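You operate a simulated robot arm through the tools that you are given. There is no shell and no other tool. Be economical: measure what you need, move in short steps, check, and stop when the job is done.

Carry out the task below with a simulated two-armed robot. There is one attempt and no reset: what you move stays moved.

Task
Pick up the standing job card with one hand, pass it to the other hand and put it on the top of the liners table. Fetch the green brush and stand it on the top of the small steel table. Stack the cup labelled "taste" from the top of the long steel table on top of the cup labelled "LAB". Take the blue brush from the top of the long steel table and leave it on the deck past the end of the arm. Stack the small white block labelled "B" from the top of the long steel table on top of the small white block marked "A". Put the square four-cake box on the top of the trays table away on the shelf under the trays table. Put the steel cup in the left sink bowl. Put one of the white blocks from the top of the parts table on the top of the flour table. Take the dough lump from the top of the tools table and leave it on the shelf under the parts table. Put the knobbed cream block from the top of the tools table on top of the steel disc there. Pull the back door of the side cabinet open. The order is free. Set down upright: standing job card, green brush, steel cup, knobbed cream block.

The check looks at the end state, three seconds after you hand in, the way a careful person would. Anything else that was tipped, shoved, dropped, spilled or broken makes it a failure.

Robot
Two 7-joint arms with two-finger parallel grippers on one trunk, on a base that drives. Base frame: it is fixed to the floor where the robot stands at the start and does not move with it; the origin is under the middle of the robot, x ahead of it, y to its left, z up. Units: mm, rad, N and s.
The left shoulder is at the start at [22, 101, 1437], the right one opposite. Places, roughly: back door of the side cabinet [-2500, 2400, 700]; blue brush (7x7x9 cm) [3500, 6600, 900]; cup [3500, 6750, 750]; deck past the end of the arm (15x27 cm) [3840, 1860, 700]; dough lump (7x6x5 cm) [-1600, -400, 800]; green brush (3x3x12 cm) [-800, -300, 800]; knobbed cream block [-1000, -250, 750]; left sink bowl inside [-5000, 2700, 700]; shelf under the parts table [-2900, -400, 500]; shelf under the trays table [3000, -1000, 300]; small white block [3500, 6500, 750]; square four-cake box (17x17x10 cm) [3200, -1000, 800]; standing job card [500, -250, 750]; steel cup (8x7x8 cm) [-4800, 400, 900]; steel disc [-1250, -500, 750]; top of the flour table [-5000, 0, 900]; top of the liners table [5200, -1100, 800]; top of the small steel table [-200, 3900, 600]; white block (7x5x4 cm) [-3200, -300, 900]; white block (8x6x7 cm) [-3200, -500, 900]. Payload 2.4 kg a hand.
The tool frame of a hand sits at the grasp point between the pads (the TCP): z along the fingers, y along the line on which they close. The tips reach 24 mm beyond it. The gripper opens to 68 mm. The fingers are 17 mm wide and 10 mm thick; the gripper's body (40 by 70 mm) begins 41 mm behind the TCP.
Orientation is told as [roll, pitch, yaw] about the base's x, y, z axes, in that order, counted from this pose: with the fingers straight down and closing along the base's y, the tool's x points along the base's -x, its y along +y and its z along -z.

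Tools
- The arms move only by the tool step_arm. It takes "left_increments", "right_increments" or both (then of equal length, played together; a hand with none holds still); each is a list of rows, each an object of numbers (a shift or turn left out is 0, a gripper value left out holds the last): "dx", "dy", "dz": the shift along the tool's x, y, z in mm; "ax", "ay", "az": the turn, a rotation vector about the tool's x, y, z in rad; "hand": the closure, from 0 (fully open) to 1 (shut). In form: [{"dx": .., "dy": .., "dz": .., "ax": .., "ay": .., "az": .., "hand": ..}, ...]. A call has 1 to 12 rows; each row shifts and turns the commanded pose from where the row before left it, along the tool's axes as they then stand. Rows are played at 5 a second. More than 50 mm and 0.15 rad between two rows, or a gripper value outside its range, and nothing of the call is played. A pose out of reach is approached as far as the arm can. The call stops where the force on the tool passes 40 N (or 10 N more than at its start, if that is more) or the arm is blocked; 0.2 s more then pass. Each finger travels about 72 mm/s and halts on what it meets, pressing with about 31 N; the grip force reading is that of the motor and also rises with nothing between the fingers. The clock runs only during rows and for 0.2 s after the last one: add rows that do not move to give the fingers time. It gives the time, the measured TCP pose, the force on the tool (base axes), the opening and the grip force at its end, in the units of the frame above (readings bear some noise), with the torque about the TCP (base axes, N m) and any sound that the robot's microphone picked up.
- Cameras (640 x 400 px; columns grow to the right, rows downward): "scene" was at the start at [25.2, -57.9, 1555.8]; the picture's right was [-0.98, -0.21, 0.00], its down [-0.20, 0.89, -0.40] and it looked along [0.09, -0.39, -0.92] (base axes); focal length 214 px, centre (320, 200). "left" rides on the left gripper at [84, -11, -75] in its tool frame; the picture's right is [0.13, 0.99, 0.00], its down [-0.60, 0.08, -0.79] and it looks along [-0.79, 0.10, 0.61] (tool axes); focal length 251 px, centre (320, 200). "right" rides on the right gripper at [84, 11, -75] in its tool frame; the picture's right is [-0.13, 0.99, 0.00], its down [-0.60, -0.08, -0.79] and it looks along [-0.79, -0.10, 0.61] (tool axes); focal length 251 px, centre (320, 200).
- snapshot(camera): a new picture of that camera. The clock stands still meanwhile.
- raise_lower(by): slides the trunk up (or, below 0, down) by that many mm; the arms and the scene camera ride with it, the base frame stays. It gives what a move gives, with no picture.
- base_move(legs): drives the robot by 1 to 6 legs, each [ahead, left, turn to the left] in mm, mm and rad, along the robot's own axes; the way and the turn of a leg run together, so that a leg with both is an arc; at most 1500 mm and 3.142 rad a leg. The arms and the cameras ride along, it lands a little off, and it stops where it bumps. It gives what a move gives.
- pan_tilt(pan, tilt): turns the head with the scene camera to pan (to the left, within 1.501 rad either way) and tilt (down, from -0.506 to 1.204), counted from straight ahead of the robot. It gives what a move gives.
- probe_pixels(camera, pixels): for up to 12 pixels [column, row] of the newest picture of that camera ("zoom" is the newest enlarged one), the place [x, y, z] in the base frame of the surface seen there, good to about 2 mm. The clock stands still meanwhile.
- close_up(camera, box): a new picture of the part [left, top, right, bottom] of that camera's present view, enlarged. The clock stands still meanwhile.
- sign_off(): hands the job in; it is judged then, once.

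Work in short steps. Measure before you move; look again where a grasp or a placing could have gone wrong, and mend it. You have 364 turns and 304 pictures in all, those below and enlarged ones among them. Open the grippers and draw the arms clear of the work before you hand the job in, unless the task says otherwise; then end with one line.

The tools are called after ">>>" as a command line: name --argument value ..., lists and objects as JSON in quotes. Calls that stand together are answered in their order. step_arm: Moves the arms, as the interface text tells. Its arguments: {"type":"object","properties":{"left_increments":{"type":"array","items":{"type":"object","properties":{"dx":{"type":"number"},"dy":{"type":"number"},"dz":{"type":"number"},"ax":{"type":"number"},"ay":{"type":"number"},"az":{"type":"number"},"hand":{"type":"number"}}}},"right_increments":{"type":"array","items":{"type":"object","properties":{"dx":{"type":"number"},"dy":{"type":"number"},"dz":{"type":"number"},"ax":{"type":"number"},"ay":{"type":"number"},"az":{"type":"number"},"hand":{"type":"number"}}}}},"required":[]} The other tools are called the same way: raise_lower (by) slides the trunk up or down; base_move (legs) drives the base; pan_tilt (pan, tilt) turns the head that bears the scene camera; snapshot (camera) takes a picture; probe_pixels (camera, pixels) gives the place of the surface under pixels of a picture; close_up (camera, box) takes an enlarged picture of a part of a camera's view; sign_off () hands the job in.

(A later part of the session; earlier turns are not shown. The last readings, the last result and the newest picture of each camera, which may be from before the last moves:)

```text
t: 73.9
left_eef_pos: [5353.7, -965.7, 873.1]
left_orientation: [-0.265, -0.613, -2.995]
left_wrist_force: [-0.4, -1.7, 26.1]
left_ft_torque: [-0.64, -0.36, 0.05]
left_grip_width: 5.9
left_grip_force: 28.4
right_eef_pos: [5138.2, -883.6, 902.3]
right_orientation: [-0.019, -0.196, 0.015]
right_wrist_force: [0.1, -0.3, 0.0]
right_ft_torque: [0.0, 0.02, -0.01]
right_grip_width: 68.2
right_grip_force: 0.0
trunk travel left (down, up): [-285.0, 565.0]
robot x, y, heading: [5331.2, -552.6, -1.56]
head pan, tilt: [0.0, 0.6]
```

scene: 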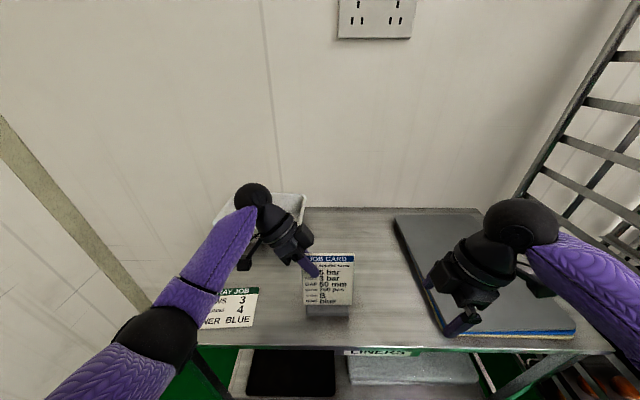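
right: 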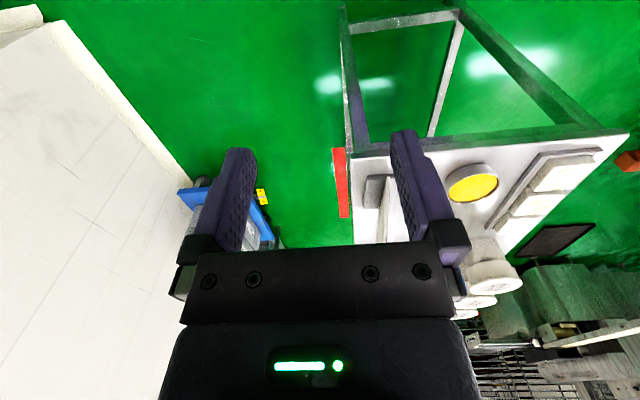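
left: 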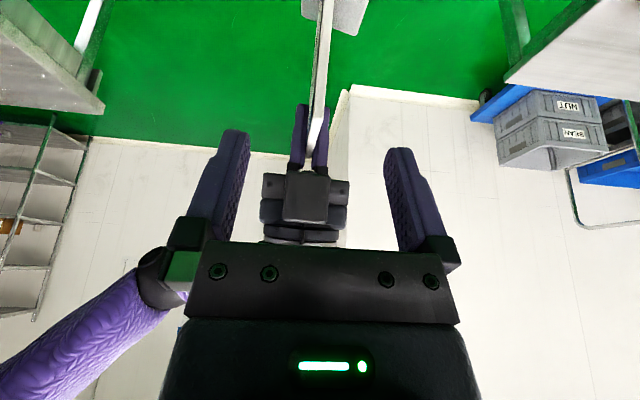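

Contact. I ease up 1.5 mm, open, and withdraw along the tool axis.

>>> step_arm --left_increments '[{"dx": -0.9, "dy": -0.3, "dz": -1.2}, {"hand": 0.3}, {"hand": 0.6}, {"hand": 0}, {}, {}, {"dz": -30}, {"dz": -40}, {"dz": -40}, {"dz": -20}]'

>>> close_up --camera "scene" --box '[255, 225, 405, 340]'

```text
t: 76.1
left_eef_pos: [5431.6, -991.0, 975.1]
left_orientation: [-0.273, -0.608, -2.991]
left_wrist_force: [0.0, -0.3, -0.3]
left_ft_torque: [0.04, -0.01, 0.01]
left_grip_width: 68.3
left_grip_force: 0.0
right_eef_pos: [5138.0, -885.2, 902.1]
right_orientation: [-0.019, -0.197, 0.017]
right_wrist_force: [0.2, 0.2, -0.3]
right_ft_torque: [0.02, 0.03, 0.01]
right_grip_width: 67.9
right_grip_force: 0.0
trunk travel left (down, up): [-285.0, 565.0]
robot x, y, heading: [5330.5, -555.2, -1.557]
head pan, tilt: [0.0, 0.6]
```

```text
3.48 times, centred on (330, 282) of scene
```

zoom: 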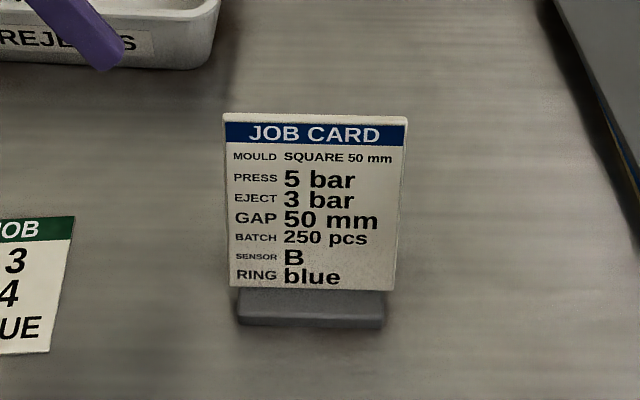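

Card stands well on the liners table. I raise, back away, and turn the arms back to their neutral orientation while clear.

>>> raise_lower --by 150

>>> base_move --legs '[[-700, 0, 0]]'

>>> step_arm --left_increments '[{"ay": 0.03}, {"ax": -0.102, "ay": 0.097, "az": 0.044}, {"ax": -0.102, "ay": 0.097, "az": 0.044}, {"ay": 0.15}, {"ay": 0.15}, {"ay": 0.1}, {"az": -0.15}, {"az": -0.15}, {"az": -0.15}, {"az": -0.15}, {"az": -0.15}, {"az": -0.15}]' --right_increments '[{"az": 0.15}, {"az": 0.15}, {"az": 0.15}, {"az": 0.15}, {"az": 0.15}, {"az": 0.15}, {"az": 0.15}, {"az": 0.15}, {"az": 0.15}, {"az": 0.15}, {"az": 0.14}, {"ax": 0.1}]'

>>> step_arm --left_increments '[{"az": -0.15}, {"az": -0.15}, {"az": -0.15}, {"az": -0.15}, {"az": -0.07}]' --right_increments '[{"ax": 0.1}, {"az": -0.07}, {}, {}, {}]'

>>> base_move --legs '[[0, -1500, 0], [0, -600, 0]]'

>>> snapshot --camera "scene"

```text
t: 77.9
left_eef_pos: [5432.6, -990.0, 1125.0]
left_orientation: [-0.27, -0.61, -2.991]
left_wrist_force: [-0.2, -0.3, 0.1]
left_ft_torque: [-0.03, 0.03, 0.0]
left_grip_width: 68.1
left_grip_force: 0.0
right_eef_pos: [5136.3, -883.9, 1050.9]
right_orientation: [-0.016, -0.197, 0.016]
right_wrist_force: [0.0, -0.6, 0.1]
right_ft_torque: [0.01, 0.0, 0.0]
right_grip_width: 68.2
right_grip_force: 0.1
trunk travel left (down, up): [-435.0, 415.0]
robot x, y, heading: [5332.8, -548.9, -1.559]
head pan, tilt: [0.0, 0.6]
```

```text
t: 81.7
left_eef_pos: [5422.9, -291.6, 1126.8]
left_orientation: [-0.269, -0.608, -2.996]
left_wrist_force: [0.3, 0.2, -1.0]
left_ft_torque: [0.0, 0.0, 0.0]
left_grip_width: 68.0
left_grip_force: 0.1
right_eef_pos: [5128.3, -184.8, 1052.3]
right_orientation: [-0.019, -0.197, 0.014]
right_wrist_force: [-1.0, 0.1, -0.1]
right_ft_torque: [-0.01, 0.0, 0.0]
right_grip_width: 68.0
right_grip_force: 0.0
trunk travel left (down, up): [-435.0, 415.0]
robot x, y, heading: [5321.9, 150.4, -1.559]
head pan, tilt: [0.0, 0.6]
```

```text
t: 83.9
left_eef_pos: [5421.1, -295.2, 1125.8]
left_orientation: [0.005, -0.009, -2.587]
left_wrist_force: [0.4, -1.8, -2.1]
left_ft_torque: [0.03, 0.12, -0.16]
left_grip_width: 67.8
left_grip_force: 0.0
right_eef_pos: [5127.9, -184.2, 1051.3]
right_orientation: [0.197, -0.042, -1.457]
right_wrist_force: [0.1, -0.9, 0.6]
right_ft_torque: [0.02, -0.02, -0.02]
right_grip_width: 68.1
right_grip_force: 0.1
trunk travel left (down, up): [-435.0, 415.0]
robot x, y, heading: [5324.3, 149.9, -1.559]
head pan, tilt: [0.0, 0.6]
stopped in row 10 (left hand): the force on the tool passed its limit at 85 N (the readings are from after the stop); the commanded pose is now the measured one
```

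```text
t: 84.2
left_eef_pos: [5420.6, -295.7, 1125.7]
left_orientation: [0.008, -0.019, -2.568]
left_wrist_force: [-4.1, -3.9, -6.8]
left_ft_torque: [-0.1, 0.15, 0.01]
left_grip_width: 67.9
left_grip_force: 0.1
right_eef_pos: [5128.8, -182.8, 1051.2]
right_orientation: [0.173, -0.039, -1.458]
right_wrist_force: [0.0, 0.2, -0.2]
right_ft_torque: [-0.01, 0.02, 0.01]
right_grip_width: 68.1
right_grip_force: 0.0
trunk travel left (down, up): [-435.0, 415.0]
robot x, y, heading: [5326.4, 150.3, -1.562]
head pan, tilt: [0.0, 0.6]
stopped in row 1 (left hand): the force on the tool passed its limit at 77 N (the readings are from after the stop); the commanded pose is now the measured one
```

```text
t: 94.6
left_eef_pos: [3330.7, -334.9, 1125.8]
left_orientation: [0.008, -0.021, -2.546]
left_wrist_force: [-3.0, -10.6, -8.0]
left_ft_torque: [0.21, 0.31, -0.43]
left_grip_width: 67.8
left_grip_force: 0.0
right_eef_pos: [3037.9, -230.6, 1051.4]
right_orientation: [0.174, -0.038, -1.439]
right_wrist_force: [0.1, 1.0, -0.6]
right_ft_torque: [0.02, 0.01, -0.03]
right_grip_width: 67.7
right_grip_force: 0.0
trunk travel left (down, up): [-435.0, 415.0]
robot x, y, heading: [3225.4, 105.7, -1.543]
head pan, tilt: [0.0, 0.6]
```

```text
271 pictures are left
```

scene: 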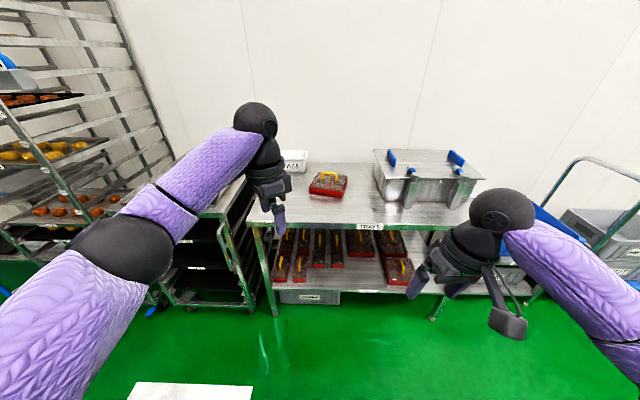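

The left wrist jammed against itself while turning up high. The tray table with the red cake box is ahead. I lower and retract the left hand first, then turn it further.

>>> step_arm --left_increments '[{"az": 0.03}, {"dz": 40}, {"dz": 40}, {"dz": 40, "dx": 18, "dy": -28}, {"dx": 18, "dy": -28}, {"dx": 18, "dy": -28}, {"az": -0.14}, {"az": -0.14}, {"az": -0.14}]' --right_increments '[{"ax": 0.09}, {"ax": 0.08}, {"az": -0.1}, {}, {}, {}, {}, {}, {}]'

>>> close_up --camera "scene" --box '[230, 130, 530, 330]'

```text
refused: row 4 steps farther than a row can; nothing moved
```

```text
2.00 times, centred on (380, 230) of scene
```

zoom: 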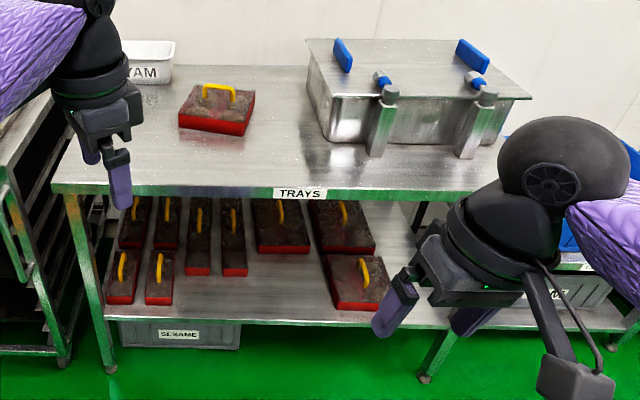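

The box has a yellow handle at zoom (225,92); free shelf space near zoom (270,285). I measure.

>>> probe_pixels --camera "zoom" --pixels '[[219, 90], [204, 93], [248, 95], [180, 125], [245, 135], [220, 105], [270, 285], [250, 300], [300, 312], [255, 245], [320, 270], [60, 188]]'

>>> step_arm --left_increments '[{"az": 0.03}, {"dz": 40}, {"dz": 40}, {"dz": 40}, {"dx": 18, "dy": -28}, {"dx": 18, "dy": -28}, {"dx": 18, "dy": -28}, {"az": -0.14}, {"az": -0.14}, {"az": -0.14}]' --right_increments '[{"ax": 0.09}, {"ax": 0.08}, {"az": -0.1}, {}, {}, {}, {}, {}, {}, {}]'

```text
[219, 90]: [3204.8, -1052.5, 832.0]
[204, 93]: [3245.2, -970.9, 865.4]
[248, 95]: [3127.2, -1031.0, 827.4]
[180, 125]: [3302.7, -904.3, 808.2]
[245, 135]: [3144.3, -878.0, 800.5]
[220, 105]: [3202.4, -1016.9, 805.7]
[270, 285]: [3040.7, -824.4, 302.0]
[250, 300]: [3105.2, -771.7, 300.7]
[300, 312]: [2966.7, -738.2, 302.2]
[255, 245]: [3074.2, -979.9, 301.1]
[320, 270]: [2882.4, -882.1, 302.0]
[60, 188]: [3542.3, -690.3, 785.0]
```

```text
t: 96.2
left_eef_pos: [3328.8, -257.6, 1003.4]
left_orientation: [0.015, -0.032, -2.585]
left_wrist_force: [-3.8, -1.5, -3.1]
left_ft_torque: [0.0, 0.02, 0.04]
left_grip_width: 68.0
left_grip_force: 0.0
right_eef_pos: [3037.2, -230.9, 1050.7]
right_orientation: [-0.002, -0.038, -1.335]
right_wrist_force: [-1.0, -0.3, 0.2]
right_ft_torque: [0.02, 0.0, 0.0]
right_grip_width: 67.9
right_grip_force: 0.0
trunk travel left (down, up): [-435.0, 415.0]
robot x, y, heading: [3224.9, 109.6, -1.541]
head pan, tilt: [0.0, 0.6]
stopped in row 7 (left hand): the force on the tool passed its limit at 77 N (the readings are from after the stop); the commanded pose is now the measured one
```

Left still meets something; I look at the left arm.

>>> pan_tilt --pan 0.4 --tilt 0.9

>>> snapshot --camera "scene"

>>> snapshot --camera "left"

```text
t: 97.0
left_eef_pos: [3328.8, -257.8, 1004.5]
left_orientation: [0.016, -0.032, -2.586]
left_wrist_force: [-3.9, -3.1, -3.6]
left_ft_torque: [0.02, 0.03, -0.07]
left_grip_width: 67.8
left_grip_force: 0.0
right_eef_pos: [3037.8, -231.4, 1050.8]
right_orientation: [-0.002, -0.039, -1.337]
right_wrist_force: [0.9, 0.2, -0.3]
right_ft_torque: [-0.02, -0.03, -0.02]
right_grip_width: 68.2
right_grip_force: 0.2
trunk travel left (down, up): [-435.0, 415.0]
robot x, y, heading: [3227.4, 108.4, -1.546]
head pan, tilt: [0.4, 0.901]
```

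```text
269 pictures are left
```

scene: 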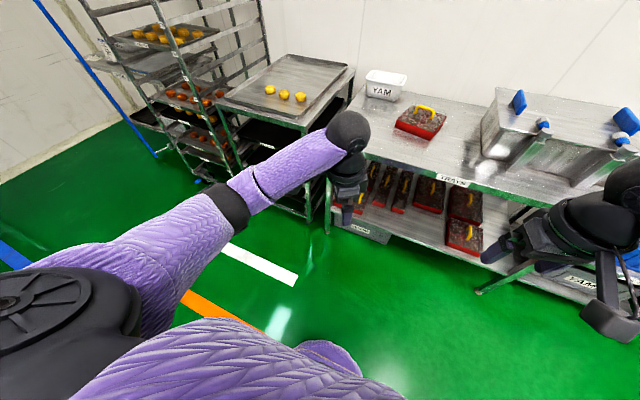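

```text
268 pictures are left
```

left: 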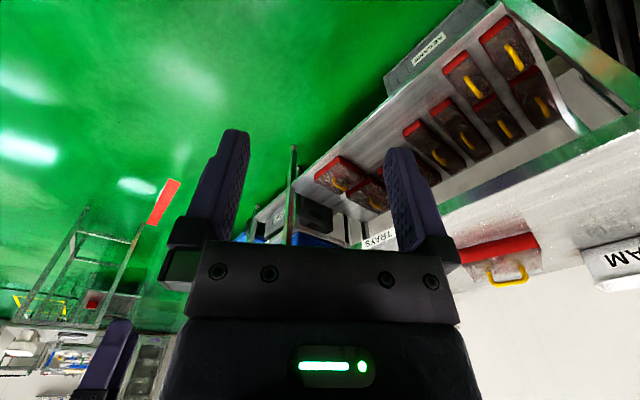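

The hand's camera is under the flat forearm. I rotate back a bit, retract and lower the hand to the pose where the earlier turn passed, then turn.

>>> step_arm --left_increments '[{"az": 0.14}, {"dz": 40}, {"dz": 40}, {"dz": 30}, {"dx": 23, "dy": -19}, {"dx": 23, "dy": -19}, {"dx": 23, "dy": -19}, {"dx": 22, "dy": -19}, {"dx": 22, "dy": -19}, {"az": -0.14}, {"az": -0.14}, {"az": -0.14}]'

>>> step_arm --left_increments '[{"az": -0.14}, {"az": -0.14}, {"az": -0.14}, {"az": -0.14}, {"az": -0.14}, {"az": -0.14}]'

```text
t: 99.6
left_eef_pos: [3391.1, -127.5, 890.4]
left_orientation: [0.004, -0.034, -2.301]
left_wrist_force: [0.4, 0.3, -0.1]
left_ft_torque: [0.04, -0.03, -0.03]
left_grip_width: 68.2
left_grip_force: 0.0
right_eef_pos: [3037.0, -230.6, 1052.4]
right_orientation: [-0.003, -0.039, -1.337]
right_wrist_force: [-0.3, -1.0, -0.5]
right_ft_torque: [0.0, 0.01, 0.02]
right_grip_width: 68.0
right_grip_force: 0.1
trunk travel left (down, up): [-435.0, 415.0]
robot x, y, heading: [3224.6, 108.2, -1.545]
head pan, tilt: [0.4, 0.901]
```

```text
t: 101.0
left_eef_pos: [3392.2, -128.0, 890.1]
left_orientation: [-0.023, -0.027, -1.462]
left_wrist_force: [0.6, -0.9, 0.6]
left_ft_torque: [0.0, 0.02, -0.02]
left_grip_width: 68.0
left_grip_force: 0.1
right_eef_pos: [3037.7, -231.3, 1051.5]
right_orientation: [-0.003, -0.038, -1.337]
right_wrist_force: [0.8, 0.4, 0.0]
right_ft_torque: [0.02, 0.04, 0.02]
right_grip_width: 67.8
right_grip_force: 0.1
trunk travel left (down, up): [-435.0, 415.0]
robot x, y, heading: [3226.8, 106.4, -1.541]
head pan, tilt: [0.4, 0.901]
```

Left is neutral again. Now measure the box and handle precisely with the head facing them.

>>> pan_tilt --pan 0 --tilt 0.5

>>> close_up --camera "scene" --box '[290, 150, 370, 210]'

```text
t: 101.9
left_eef_pos: [3390.9, -127.5, 889.5]
left_orientation: [-0.023, -0.026, -1.466]
left_wrist_force: [-0.4, 0.0, 0.6]
left_ft_torque: [0.04, 0.01, 0.01]
left_grip_width: 68.1
left_grip_force: 0.0
right_eef_pos: [3036.8, -231.8, 1051.4]
right_orientation: [0.0, -0.039, -1.337]
right_wrist_force: [0.4, -0.2, 0.2]
right_ft_torque: [-0.02, -0.02, 0.01]
right_grip_width: 68.1
right_grip_force: 0.1
trunk travel left (down, up): [-435.0, 415.0]
robot x, y, heading: [3224.9, 106.1, -1.547]
head pan, tilt: [0.0, 0.499]
```

```text
6.67 times, centred on (330, 180) of scene
```

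zoom: 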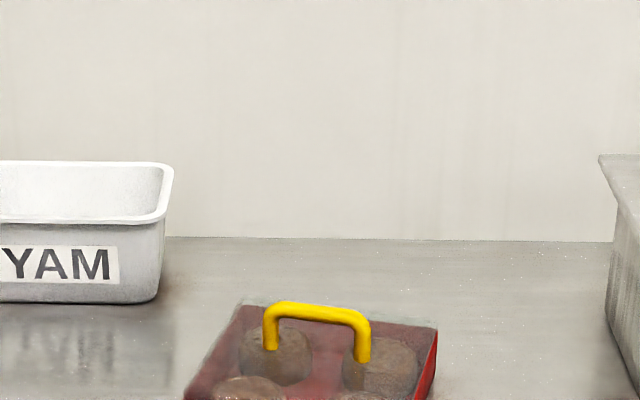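

>>> close_up --camera "scene" --box '[300, 180, 360, 220]'

>>> probe_pixels --camera "zoom" --pixels '[[180, 50], [230, 55], [280, 65], [320, 75], [345, 110], [150, 95], [100, 60], [480, 80], [60, 200], [430, 220], [200, 230], [250, 140]]'

```text
10.00 times, centred on (330, 200) of scene
```

zoom: 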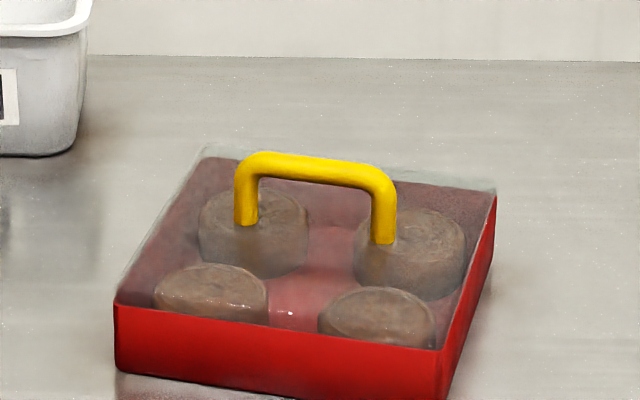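

```text
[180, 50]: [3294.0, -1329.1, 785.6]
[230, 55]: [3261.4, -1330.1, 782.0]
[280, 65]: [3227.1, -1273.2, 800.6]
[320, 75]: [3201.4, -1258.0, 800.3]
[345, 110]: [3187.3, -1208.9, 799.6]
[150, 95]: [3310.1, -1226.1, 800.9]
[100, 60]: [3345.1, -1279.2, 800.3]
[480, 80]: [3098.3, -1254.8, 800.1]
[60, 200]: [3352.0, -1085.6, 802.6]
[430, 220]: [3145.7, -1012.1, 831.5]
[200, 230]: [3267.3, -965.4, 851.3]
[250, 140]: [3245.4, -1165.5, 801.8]
```

Now the handle itself in this zoom: bar along (255,160)–(385,180).

>>> probe_pixels --camera "zoom" --pixels '[[260, 162], [310, 170], [365, 178], [246, 215], [383, 235], [315, 172], [208, 150], [493, 195], [118, 320], [440, 365], [270, 165], [350, 176]]'

```text
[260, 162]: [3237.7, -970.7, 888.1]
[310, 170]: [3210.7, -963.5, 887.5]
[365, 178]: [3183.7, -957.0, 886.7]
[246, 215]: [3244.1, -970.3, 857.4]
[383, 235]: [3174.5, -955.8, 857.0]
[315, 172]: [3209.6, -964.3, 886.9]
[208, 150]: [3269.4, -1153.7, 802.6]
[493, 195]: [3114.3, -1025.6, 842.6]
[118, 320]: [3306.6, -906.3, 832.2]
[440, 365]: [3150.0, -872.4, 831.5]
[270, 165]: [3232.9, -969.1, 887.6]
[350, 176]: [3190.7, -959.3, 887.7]
```

Handle bar: centre (3210,−965), z≈885, lid top ≈848, rotated ~15°. I turn the right hand across the bar (yaw), tilt it forward 0.5, raise the left, and lower the trunk.

>>> step_arm --right_increments '[{"az": -0.14}, {"az": -0.14}, {"az": -0.14}, {"az": -0.14}, {"az": -0.14}, {"az": -0.14}, {"az": -0.14}, {"az": -0.11}, {"ax": 0.13}, {"ax": 0.13}, {"ax": 0.13}, {"ax": 0.11}]' --left_increments '[{"dz": -40}, {"dz": -40}, {"dz": -40}, {"dz": -30}, {}, {}, {}, {}, {}, {}, {}, {}]'

>>> raise_lower --by -110

>>> base_move --legs '[[0, 105, 0], [480, 0, 0]]'

>>> snapshot --camera "scene"

```text
t: 104.5
left_eef_pos: [3395.7, -124.6, 1040.2]
left_orientation: [-0.022, -0.026, -1.464]
left_wrist_force: [-0.5, -0.6, 0.7]
left_ft_torque: [0.01, 0.0, 0.01]
left_grip_width: 68.0
left_grip_force: 0.0
right_eef_pos: [3038.7, -231.0, 1050.5]
right_orientation: [-0.538, -0.018, -0.247]
right_wrist_force: [0.2, -0.2, -1.0]
right_ft_torque: [0.0, 0.01, 0.01]
right_grip_width: 68.1
right_grip_force: 0.0
trunk travel left (down, up): [-435.0, 415.0]
robot x, y, heading: [3228.3, 104.8, -1.544]
head pan, tilt: [0.0, 0.499]
```

```text
t: 105.9
left_eef_pos: [3394.2, -125.9, 925.0]
left_orientation: [-0.021, -0.003, -1.464]
left_wrist_force: [0.1, 0.2, -0.4]
left_ft_torque: [0.02, -0.01, 0.0]
left_grip_width: 68.1
left_grip_force: 0.0
right_eef_pos: [3037.1, -230.5, 940.8]
right_orientation: [-0.536, -0.016, -0.248]
right_wrist_force: [0.7, -0.5, -0.8]
right_ft_torque: [0.02, -0.01, 0.02]
right_grip_width: 68.1
right_grip_force: 0.1
trunk travel left (down, up): [-325.0, 525.0]
robot x, y, heading: [3222.5, 107.2, -1.546]
head pan, tilt: [0.0, 0.499]
```

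```text
t: 109.5
left_eef_pos: [3511.7, -599.9, 924.2]
left_orientation: [-0.021, -0.002, -1.464]
left_wrist_force: [0.3, 0.2, 0.3]
left_ft_torque: [0.0, -0.02, -0.03]
left_grip_width: 67.9
left_grip_force: 0.1
right_eef_pos: [3154.3, -704.5, 941.4]
right_orientation: [-0.537, -0.016, -0.247]
right_wrist_force: [0.2, -0.2, 0.1]
right_ft_torque: [0.03, 0.0, 0.01]
right_grip_width: 68.1
right_grip_force: 0.1
trunk travel left (down, up): [-325.0, 525.0]
robot x, y, heading: [3342.2, -371.7, -1.543]
head pan, tilt: [0.0, 0.499]
```

```text
265 pictures are left
```

scene: 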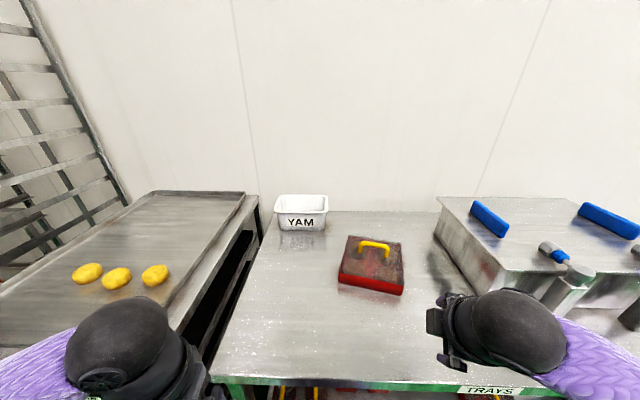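

Path clear. I creep 70 mm more forward then move the right hand to the pre-grasp above the handle.

>>> base_move --legs '[[70, 0, 0]]'

>>> step_arm --right_increments '[{"dx": -30}, {"dx": -30}, {"dx": -30}, {"dx": -27}, {"dy": -35}, {"dy": -35}, {"dy": -33}]'

>>> snapshot --camera "scene"

```text
t: 110.5
left_eef_pos: [3514.4, -670.7, 924.0]
left_orientation: [-0.02, -0.004, -1.464]
left_wrist_force: [-0.2, 0.2, -0.1]
left_ft_torque: [0.04, 0.01, 0.01]
left_grip_width: 68.3
left_grip_force: 0.0
right_eef_pos: [3155.9, -775.5, 942.0]
right_orientation: [-0.536, -0.014, -0.246]
right_wrist_force: [0.9, -0.9, 0.4]
right_ft_torque: [-0.01, 0.03, 0.01]
right_grip_width: 68.1
right_grip_force: 0.0
trunk travel left (down, up): [-325.0, 525.0]
robot x, y, heading: [3345.5, -436.6, -1.546]
head pan, tilt: [0.0, 0.499]
```

```text
t: 111.3
left_eef_pos: [3513.2, -669.8, 925.2]
left_orientation: [-0.02, -0.004, -1.465]
left_wrist_force: [-0.8, -0.1, -0.3]
left_ft_torque: [0.01, 0.0, 0.02]
left_grip_width: 67.9
left_grip_force: 0.0
right_eef_pos: [3234.9, -795.9, 941.7]
right_orientation: [-0.54, -0.026, -0.234]
right_wrist_force: [11.3, -11.0, -9.9]
right_ft_torque: [-0.2, -0.23, 0.05]
right_grip_width: 68.1
right_grip_force: 0.0
trunk travel left (down, up): [-325.0, 525.0]
robot x, y, heading: [3344.6, -438.0, -1.542]
head pan, tilt: [0.0, 0.499]
stopped in row 3 (right hand): the force on the tool passed its limit at 69 N (the readings are from after the stop); the commanded pose is now the measured one
```

```text
264 pictures are left
```

scene: 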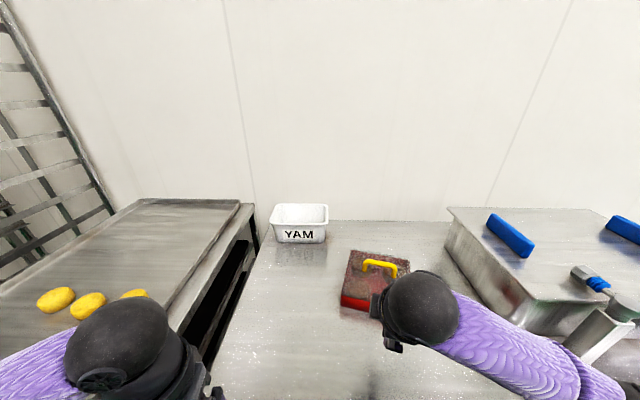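

The camera bracket met the forearm again. I move the hand back outward and shift the robot 110 mm left so the forearm runs straight.

>>> step_arm --right_increments '[{"dx": 40}, {"dx": 40}]'

>>> base_move --legs '[[0, 115, 0]]'

>>> step_arm --right_increments '[{"dy": -35}, {"dy": -35}, {"dy": -35}]'

>>> snapshot --camera "scene"

```text
t: 111.9
left_eef_pos: [3514.1, -669.4, 925.4]
left_orientation: [-0.021, -0.004, -1.464]
left_wrist_force: [0.0, 0.3, -0.8]
left_ft_torque: [0.01, -0.02, 0.01]
left_grip_width: 67.9
left_grip_force: 0.0
right_eef_pos: [3155.0, -776.4, 939.6]
right_orientation: [-0.539, -0.024, -0.234]
right_wrist_force: [-0.3, 0.0, 0.9]
right_ft_torque: [0.02, 0.03, 0.02]
right_grip_width: 68.0
right_grip_force: 0.1
trunk travel left (down, up): [-325.0, 525.0]
robot x, y, heading: [3344.7, -433.9, -1.541]
head pan, tilt: [0.0, 0.499]
```

```text
t: 113.1
left_eef_pos: [3630.4, -666.9, 925.9]
left_orientation: [-0.022, -0.003, -1.466]
left_wrist_force: [0.0, -0.2, -0.3]
left_ft_torque: [0.01, 0.01, 0.02]
left_grip_width: 68.1
left_grip_force: 0.0
right_eef_pos: [3272.3, -772.9, 940.2]
right_orientation: [-0.54, -0.025, -0.235]
right_wrist_force: [0.1, 0.1, 0.2]
right_ft_torque: [0.01, -0.01, 0.0]
right_grip_width: 67.9
right_grip_force: 0.0
trunk travel left (down, up): [-325.0, 525.0]
robot x, y, heading: [3460.0, -433.4, -1.541]
head pan, tilt: [0.0, 0.499]
```

```text
t: 113.9
left_eef_pos: [3630.5, -665.8, 925.7]
left_orientation: [-0.02, -0.004, -1.465]
left_wrist_force: [0.3, 0.1, 0.2]
left_ft_torque: [0.02, 0.01, 0.04]
left_grip_width: 68.2
left_grip_force: 0.1
right_eef_pos: [3249.9, -860.9, 993.4]
right_orientation: [-0.539, -0.024, -0.234]
right_wrist_force: [0.2, 0.1, 0.1]
right_ft_torque: [0.03, -0.01, -0.02]
right_grip_width: 67.9
right_grip_force: 0.1
trunk travel left (down, up): [-325.0, 525.0]
robot x, y, heading: [3458.8, -432.7, -1.542]
head pan, tilt: [0.0, 0.499]
```

```text
263 pictures are left
```

scene: 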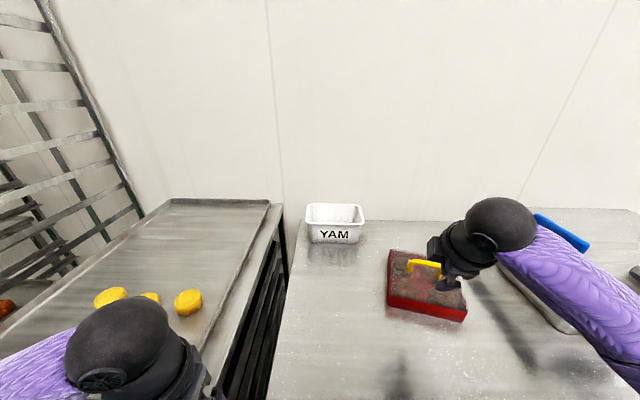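

Clear now. Move to ~60 mm before the handle and check with the right camera.

>>> step_arm --right_increments '[{"dx": 16, "dy": -19}, {"dy": -19}, {"dz": 40}, {"dz": 45}]'

>>> snapshot --camera "right"

```text
t: 114.9
left_eef_pos: [3628.3, -666.4, 925.4]
left_orientation: [-0.022, -0.003, -1.464]
left_wrist_force: [0.3, -0.1, -0.6]
left_ft_torque: [-0.03, 0.02, -0.02]
left_grip_width: 68.1
left_grip_force: 0.0
right_eef_pos: [3218.3, -933.1, 940.1]
right_orientation: [-0.541, -0.021, -0.234]
right_wrist_force: [-0.4, 0.2, -0.4]
right_ft_torque: [0.05, 0.01, 0.02]
right_grip_width: 68.0
right_grip_force: 0.1
trunk travel left (down, up): [-325.0, 525.0]
robot x, y, heading: [3460.6, -432.9, -1.54]
head pan, tilt: [0.0, 0.499]
```

```text
262 pictures are left
```

right: 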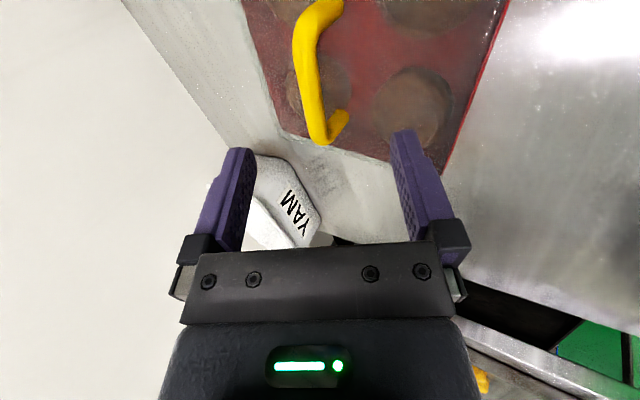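

Handle sits centred between the fingers. I pre-close to ~30 mm (lid clearance), advance 55 mm and close.

>>> step_arm --right_increments '[{"hand": 0.55}, {}, {"dz": 25}, {"dz": 20}, {"dz": 12}, {"hand": 1}, {}, {}]'

>>> close_up --camera "right" --box '[160, 0, 480, 260]'

```text
t: 116.7
left_eef_pos: [3628.9, -665.9, 925.0]
left_orientation: [-0.021, -0.004, -1.465]
left_wrist_force: [0.3, 0.7, -0.1]
left_ft_torque: [-0.01, 0.01, 0.01]
left_grip_width: 67.9
left_grip_force: 0.1
right_eef_pos: [3212.1, -960.1, 892.2]
right_orientation: [-0.539, -0.026, -0.235]
right_wrist_force: [-0.9, -3.1, 6.5]
right_ft_torque: [-0.1, -0.03, 0.06]
right_grip_width: 12.3
right_grip_force: 30.9
trunk travel left (down, up): [-325.0, 525.0]
robot x, y, heading: [3462.2, -433.5, -1.544]
head pan, tilt: [0.0, 0.499]
```

```text
1.54 times, centred on (320, 130) of right
```

zoom: 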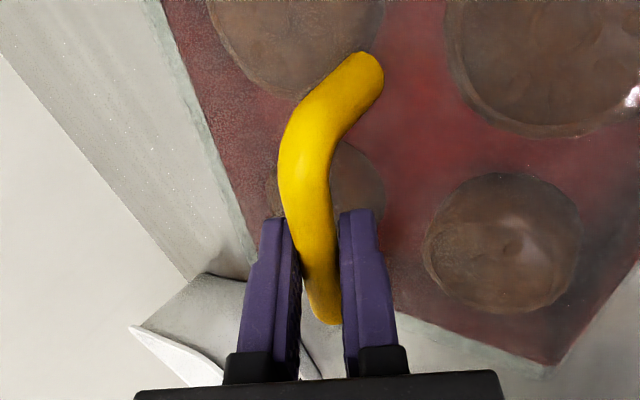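

Gripped (12 mm). Lift 60 mm with the trunk and check.

>>> raise_lower --by 60

>>> snapshot --camera "scene"

```text
t: 117.7
left_eef_pos: [3630.3, -666.1, 985.2]
left_orientation: [-0.021, -0.003, -1.466]
left_wrist_force: [-0.5, -0.3, 0.1]
left_ft_torque: [0.0, 0.01, 0.01]
left_grip_width: 68.2
left_grip_force: 0.1
right_eef_pos: [3213.3, -959.0, 950.6]
right_orientation: [-0.537, -0.023, -0.236]
right_wrist_force: [-0.6, 0.2, -2.1]
right_ft_torque: [0.0, -0.02, 0.02]
right_grip_width: 12.1
right_grip_force: 30.8
trunk travel left (down, up): [-385.0, 465.0]
robot x, y, heading: [3456.4, -434.1, -1.536]
head pan, tilt: [0.0, 0.499]
```

```text
260 pictures are left
```

scene: 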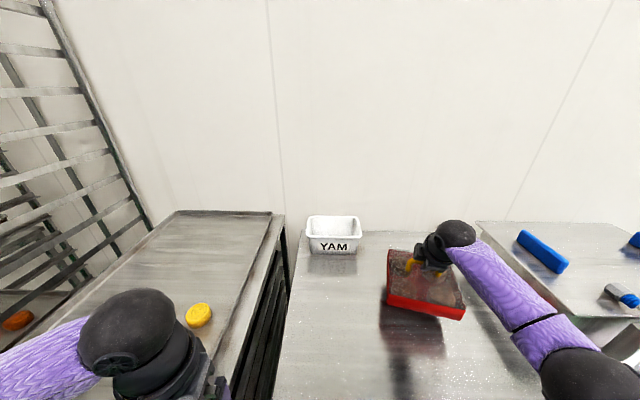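

Box lifted whole. I back off 520 mm, and look at the shelf.

>>> base_move --legs '[[-520, 0, 0]]'

>>> raise_lower --by -300

>>> pan_tilt --pan -0.25 --tilt 0.55

>>> snapshot --camera "scene"

```text
t: 120.8
left_eef_pos: [3613.9, -136.6, 983.5]
left_orientation: [-0.02, -0.003, -1.47]
left_wrist_force: [0.9, -1.0, 0.6]
left_ft_torque: [-0.03, -0.02, 0.02]
left_grip_width: 68.1
left_grip_force: 0.2
right_eef_pos: [3194.6, -427.8, 951.6]
right_orientation: [-0.54, -0.023, -0.241]
right_wrist_force: [0.2, 0.7, -2.6]
right_ft_torque: [0.01, -0.03, 0.0]
right_grip_width: 12.3
right_grip_force: 31.0
trunk travel left (down, up): [-385.0, 465.0]
robot x, y, heading: [3443.6, 95.8, -1.549]
head pan, tilt: [0.0, 0.499]
```

```text
t: 123.8
left_eef_pos: [3613.9, -143.2, 648.7]
left_orientation: [-0.005, 0.191, -1.469]
left_wrist_force: [0.5, -0.4, -0.4]
left_ft_torque: [0.01, 0.01, 0.01]
left_grip_width: 67.9
left_grip_force: 0.0
right_eef_pos: [3194.3, -426.5, 651.1]
right_orientation: [-0.542, -0.024, -0.241]
right_wrist_force: [-0.1, 0.4, -2.0]
right_ft_torque: [0.04, 0.03, -0.02]
right_grip_width: 12.4
right_grip_force: 31.0
trunk travel left (down, up): [-85.0, 765.0]
robot x, y, heading: [3445.8, 98.6, -1.541]
head pan, tilt: [0.0, 0.499]
```

```text
t: 124.6
left_eef_pos: [3614.5, -143.6, 647.9]
left_orientation: [-0.006, 0.189, -1.469]
left_wrist_force: [-0.9, 0.5, -0.3]
left_ft_torque: [-0.01, 0.02, -0.04]
left_grip_width: 68.1
left_grip_force: 0.2
right_eef_pos: [3194.3, -427.7, 651.1]
right_orientation: [-0.537, -0.024, -0.242]
right_wrist_force: [-0.7, -0.6, -3.3]
right_ft_torque: [0.05, -0.01, 0.01]
right_grip_width: 12.3
right_grip_force: 31.0
trunk travel left (down, up): [-85.0, 765.0]
robot x, y, heading: [3444.4, 96.6, -1.537]
head pan, tilt: [-0.25, 0.55]
```

```text
259 pictures are left
```

scene: 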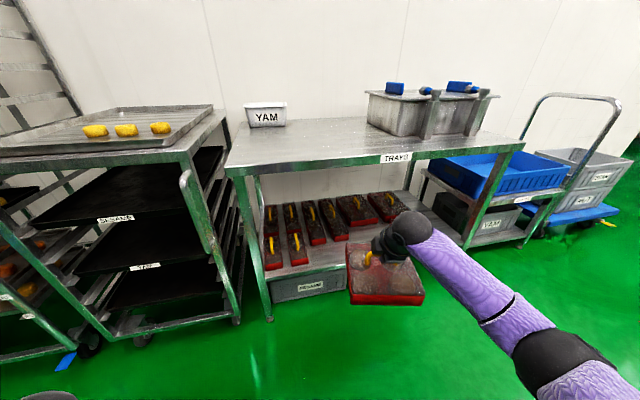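

>>> close_up --camera "scene" --box '[240, 150, 440, 310]'

>>> probe_pixels --camera "zoom" --pixels '[[310, 300], [325, 270], [370, 240], [345, 245], [300, 270], [268, 280], [215, 300], [295, 310], [430, 225], [480, 225], [450, 220], [330, 250]]'

```text
2.50 times, centred on (340, 230) of scene
```

zoom: 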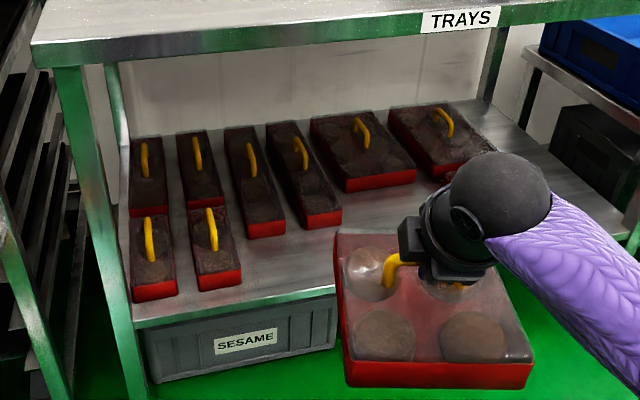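

```text
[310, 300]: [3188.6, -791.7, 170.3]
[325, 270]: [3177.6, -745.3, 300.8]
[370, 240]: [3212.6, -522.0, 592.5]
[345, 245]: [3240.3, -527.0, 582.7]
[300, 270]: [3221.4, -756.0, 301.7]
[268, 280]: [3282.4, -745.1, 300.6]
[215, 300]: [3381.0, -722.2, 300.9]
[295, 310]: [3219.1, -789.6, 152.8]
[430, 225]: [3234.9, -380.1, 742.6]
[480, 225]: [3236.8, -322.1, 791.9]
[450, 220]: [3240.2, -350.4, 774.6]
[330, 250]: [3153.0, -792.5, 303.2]
```

The gap on the shelf is centred near (2997,−838). I square the box, lower the trunk and bring the hand down to just above shelf height, outside the table.

>>> raise_lower --by -80

>>> step_arm --right_increments '[{"ay": -0.064, "az": -0.106}, {"ay": -0.063, "az": -0.106}, {"dx": 4, "dy": 28, "dz": 17}, {"dx": 4, "dy": 28, "dz": 17}, {"dx": 5, "dy": 28, "dz": 17}, {"dx": 5, "dy": 28, "dz": 17}, {"dx": 4, "dy": 30, "dz": 17}]'

>>> snapshot --camera "scene"

```text
t: 125.8
left_eef_pos: [3614.4, -144.5, 552.3]
left_orientation: [0.002, 0.279, -1.467]
left_wrist_force: [0.0, -1.2, 0.0]
left_ft_torque: [0.02, 0.0, 0.01]
left_grip_width: 67.8
left_grip_force: 0.1
right_eef_pos: [3194.3, -426.6, 572.4]
right_orientation: [-0.541, -0.024, -0.24]
right_wrist_force: [0.2, 0.4, -2.6]
right_ft_torque: [0.02, -0.01, -0.01]
right_grip_width: 12.6
right_grip_force: 31.2
trunk travel left (down, up): [-5.0, 845.0]
robot x, y, heading: [3446.1, 101.4, -1.547]
head pan, tilt: [-0.25, 0.55]
```

```text
t: 127.3
left_eef_pos: [3614.7, -144.7, 552.3]
left_orientation: [0.002, 0.277, -1.47]
left_wrist_force: [0.3, -0.2, -0.2]
left_ft_torque: [0.01, 0.01, 0.0]
left_grip_width: 67.9
left_grip_force: 0.0
right_eef_pos: [3174.7, -349.5, 422.6]
right_orientation: [-0.546, -0.024, 0.005]
right_wrist_force: [-0.1, 0.5, -1.5]
right_ft_torque: [0.03, 0.02, -0.01]
right_grip_width: 12.4
right_grip_force: 30.8
trunk travel left (down, up): [-5.0, 845.0]
robot x, y, heading: [3446.5, 94.3, -1.543]
head pan, tilt: [-0.25, 0.55]
```

```text
257 pictures are left
```

scene: 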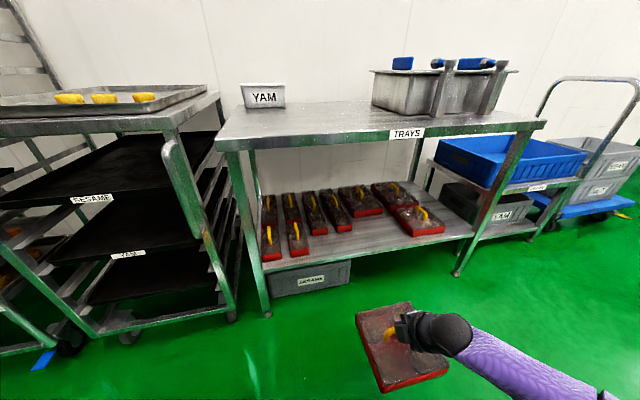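

Now the shelf is in full view; I measure the gap.

>>> close_up --camera "scene" --box '[240, 160, 480, 300]'

>>> probe_pixels --camera "zoom" --pixels '[[297, 182], [305, 200], [345, 150], [380, 145], [425, 165], [440, 205], [300, 240], [380, 225], [420, 200], [345, 195], [280, 188], [460, 200]]'

>>> close_up --camera "scene" --box '[330, 280, 490, 400]'

>>> probe_pixels --camera "zoom" --pixels '[[105, 130], [210, 430], [470, 330], [330, 110], [180, 330], [420, 350], [250, 150], [150, 250]]'

```text
2.67 times, centred on (360, 230) of scene
```

zoom: 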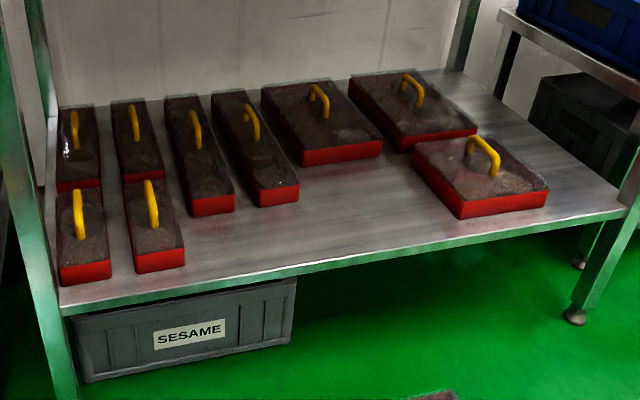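

```text
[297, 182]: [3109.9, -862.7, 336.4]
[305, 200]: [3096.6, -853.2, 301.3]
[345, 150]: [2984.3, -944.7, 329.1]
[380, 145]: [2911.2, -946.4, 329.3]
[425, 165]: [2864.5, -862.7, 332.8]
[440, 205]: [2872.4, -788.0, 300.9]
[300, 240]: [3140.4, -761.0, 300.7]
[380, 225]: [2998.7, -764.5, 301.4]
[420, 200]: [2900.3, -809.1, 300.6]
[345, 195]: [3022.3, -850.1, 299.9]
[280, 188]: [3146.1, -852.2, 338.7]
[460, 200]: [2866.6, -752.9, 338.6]
```

```text
3.33 times, centred on (410, 340) of scene
```

zoom: 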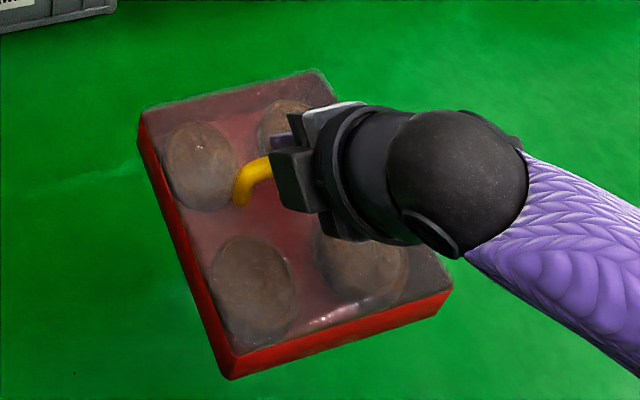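

```text
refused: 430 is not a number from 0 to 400
```

>>> probe_pixels --camera "zoom" --pixels '[[143, 120], [232, 360], [447, 295], [325, 75], [180, 240], [340, 330], [145, 140], [222, 350]]'

```text
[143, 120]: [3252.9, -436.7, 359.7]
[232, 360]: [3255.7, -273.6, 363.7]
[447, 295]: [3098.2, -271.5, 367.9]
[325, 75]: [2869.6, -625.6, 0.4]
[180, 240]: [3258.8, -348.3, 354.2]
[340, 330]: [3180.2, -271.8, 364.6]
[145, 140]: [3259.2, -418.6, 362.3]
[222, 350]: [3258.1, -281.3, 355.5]
```

The box is square and level, bottom ≈330, gap centre (2990,−838). I shift right 200 and drive ahead 380, then check before the final bit.

>>> base_move --legs '[[0, -200, 0], [300, 0, 0]]'

>>> snapshot --camera "scene"

```text
t: 130.6
left_eef_pos: [3421.0, -451.6, 552.2]
left_orientation: [0.002, 0.278, -1.469]
left_wrist_force: [0.2, 0.3, 0.5]
left_ft_torque: [-0.03, -0.03, -0.01]
left_grip_width: 67.7
left_grip_force: 0.1
right_eef_pos: [2981.4, -654.6, 422.6]
right_orientation: [-0.543, -0.025, 0.003]
right_wrist_force: [-0.7, -0.2, -2.5]
right_ft_torque: [0.01, -0.01, -0.01]
right_grip_width: 12.1
right_grip_force: 30.9
trunk travel left (down, up): [-5.0, 845.0]
robot x, y, heading: [3252.5, -208.9, -1.547]
head pan, tilt: [-0.25, 0.55]
```

```text
254 pictures are left
```

scene: 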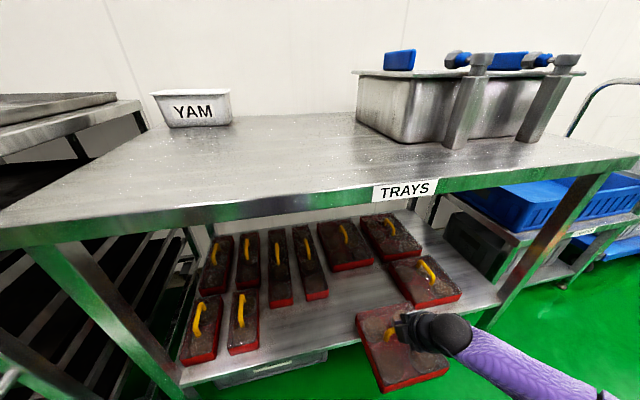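

>>> base_move --legs '[[177, 6, 0]]'

>>> snapshot --camera "scene"

```text
t: 132.3
left_eef_pos: [3428.8, -622.6, 553.1]
left_orientation: [-0.001, 0.287, -1.462]
left_wrist_force: [0.1, 0.2, -0.2]
left_ft_torque: [-0.01, 0.02, 0.0]
left_grip_width: 68.1
left_grip_force: 0.1
right_eef_pos: [2993.7, -833.2, 422.9]
right_orientation: [-0.546, -0.025, 0.015]
right_wrist_force: [1.1, -1.0, -3.4]
right_ft_torque: [0.0, -0.01, -0.04]
right_grip_width: 12.4
right_grip_force: 31.2
trunk travel left (down, up): [-5.0, 845.0]
robot x, y, heading: [3261.8, -382.4, -1.532]
head pan, tilt: [-0.25, 0.55]
stopped in leg 1: the robot was blocked; the commanded pose is now the measured one
```

```text
253 pictures are left
```

scene: 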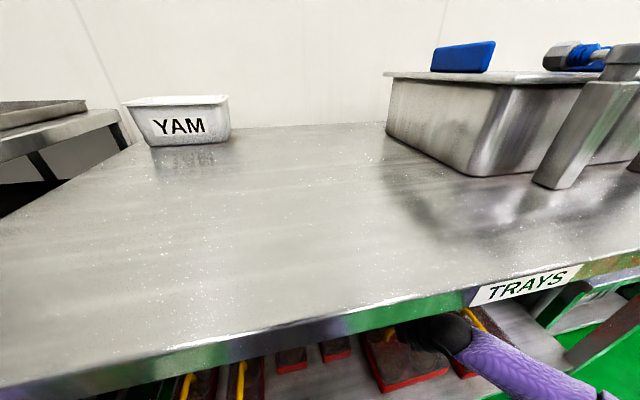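

Blocked slightly (likely the left forearm at the table edge) but the hand is in position (2994,−833). I lower the box with the arm.

>>> step_arm --right_increments '[{"dy": 5.2, "dz": 8.5}, {"dy": 5.2, "dz": 8.5}, {}, {"dy": 1.6, "dz": 2.6}, {}]'

>>> snapshot --camera "right"

```text
t: 133.5
left_eef_pos: [3430.6, -622.3, 552.9]
left_orientation: [0.0, 0.285, -1.462]
left_wrist_force: [-0.5, -0.4, -0.1]
left_ft_torque: [-0.02, 0.02, 0.01]
left_grip_width: 67.8
left_grip_force: 0.0
right_eef_pos: [2993.7, -834.2, 401.7]
right_orientation: [-0.551, -0.027, 0.015]
right_wrist_force: [-1.0, -0.4, -3.1]
right_ft_torque: [-0.01, 0.01, 0.05]
right_grip_width: 12.5
right_grip_force: 30.8
trunk travel left (down, up): [-5.0, 845.0]
robot x, y, heading: [3261.2, -383.9, -1.541]
head pan, tilt: [-0.25, 0.55]
```

```text
252 pictures are left
```

right: 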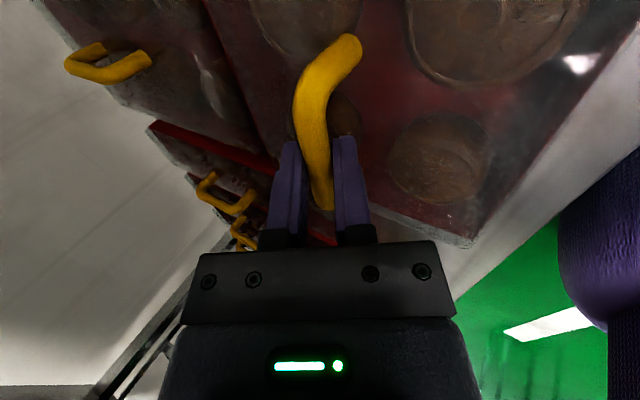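

>>> step_arm --right_increments '[{"dy": 1.3, "dz": 2.1}, {}, {"dy": 1, "dz": 1.7}, {}, {"dy": 1, "dz": 1.7}, {}]'

```text
t: 134.9
left_eef_pos: [3429.3, -623.5, 552.6]
left_orientation: [0.0, 0.285, -1.462]
left_wrist_force: [-0.7, 0.2, 0.0]
left_ft_torque: [0.03, -0.04, 0.03]
left_grip_width: 67.7
left_grip_force: 0.0
right_eef_pos: [2995.5, -832.4, 393.3]
right_orientation: [-0.547, -0.027, 0.017]
right_wrist_force: [0.3, -0.7, -2.5]
right_ft_torque: [0.04, -0.01, -0.03]
right_grip_width: 11.9
right_grip_force: 31.5
trunk travel left (down, up): [-5.0, 845.0]
robot x, y, heading: [3260.9, -386.7, -1.543]
head pan, tilt: [-0.25, 0.55]
```

>>> step_arm --right_increments '[{"dy": 0.6, "dz": 1}, {}, {"dy": 0.6, "dz": 1}, {}]'

>>> step_arm --right_increments '[{"dy": 0.6, "dz": 1}, {}, {"dy": 0.6, "dz": 1}, {}]'

```text
t: 135.9
left_eef_pos: [3430.0, -622.5, 553.7]
left_orientation: [-0.003, 0.284, -1.463]
left_wrist_force: [0.4, -0.7, -0.2]
left_ft_torque: [0.0, 0.0, 0.01]
left_grip_width: 67.9
left_grip_force: 0.1
right_eef_pos: [2994.3, -833.0, 392.5]
right_orientation: [-0.554, -0.026, 0.013]
right_wrist_force: [2.2, 5.1, 16.1]
right_ft_torque: [-0.02, -0.02, 0.01]
right_grip_width: 12.4
right_grip_force: 30.8
trunk travel left (down, up): [-5.0, 845.0]
robot x, y, heading: [3262.4, -390.1, -1.54]
head pan, tilt: [-0.25, 0.55]
```

```text
t: 136.9
left_eef_pos: [3430.4, -622.8, 553.0]
left_orientation: [-0.001, 0.284, -1.464]
left_wrist_force: [-1.0, 0.4, 0.7]
left_ft_torque: [0.0, 0.03, -0.02]
left_grip_width: 67.7
left_grip_force: 0.0
right_eef_pos: [2993.5, -833.8, 391.4]
right_orientation: [-0.555, -0.024, 0.014]
right_wrist_force: [0.4, -8.1, 35.1]
right_ft_torque: [-0.33, -0.06, 0.03]
right_grip_width: 12.3
right_grip_force: 31.1
trunk travel left (down, up): [-5.0, 845.0]
robot x, y, heading: [3261.1, -387.3, -1.545]
head pan, tilt: [-0.25, 0.55]
```

Contact at z≈391.5. Ease up, open to ~30 mm, retreat along the tool axis, and look.

>>> step_arm --right_increments '[{"dy": -0.8, "dz": -1.4}, {"hand": 0.8}, {"hand": 0.55}, {}, {"dz": -15}, {"dz": -20}, {"dz": -20}]'

>>> snapshot --camera "right"

```text
t: 138.5
left_eef_pos: [3429.8, -623.0, 553.8]
left_orientation: [0.0, 0.285, -1.462]
left_wrist_force: [0.5, 0.1, -0.2]
left_ft_torque: [0.0, -0.03, -0.02]
left_grip_width: 68.1
left_grip_force: 0.1
right_eef_pos: [2993.0, -802.8, 438.6]
right_orientation: [-0.551, -0.027, 0.014]
right_wrist_force: [-0.7, -0.4, 0.2]
right_ft_torque: [0.02, 0.01, -0.03]
right_grip_width: 30.7
right_grip_force: 0.0
trunk travel left (down, up): [-5.0, 845.0]
robot x, y, heading: [3259.8, -388.0, -1.541]
head pan, tilt: [-0.25, 0.55]
```

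```text
251 pictures are left
```

right: 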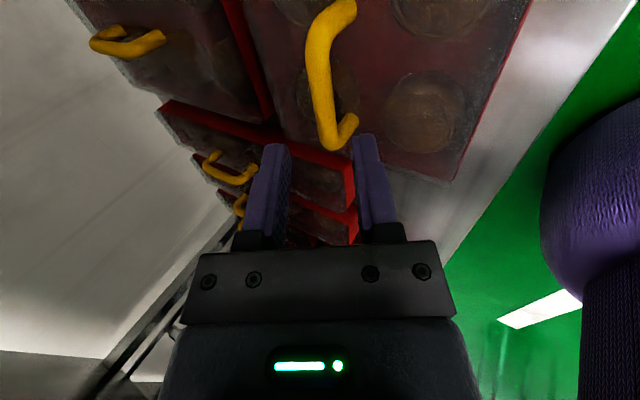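

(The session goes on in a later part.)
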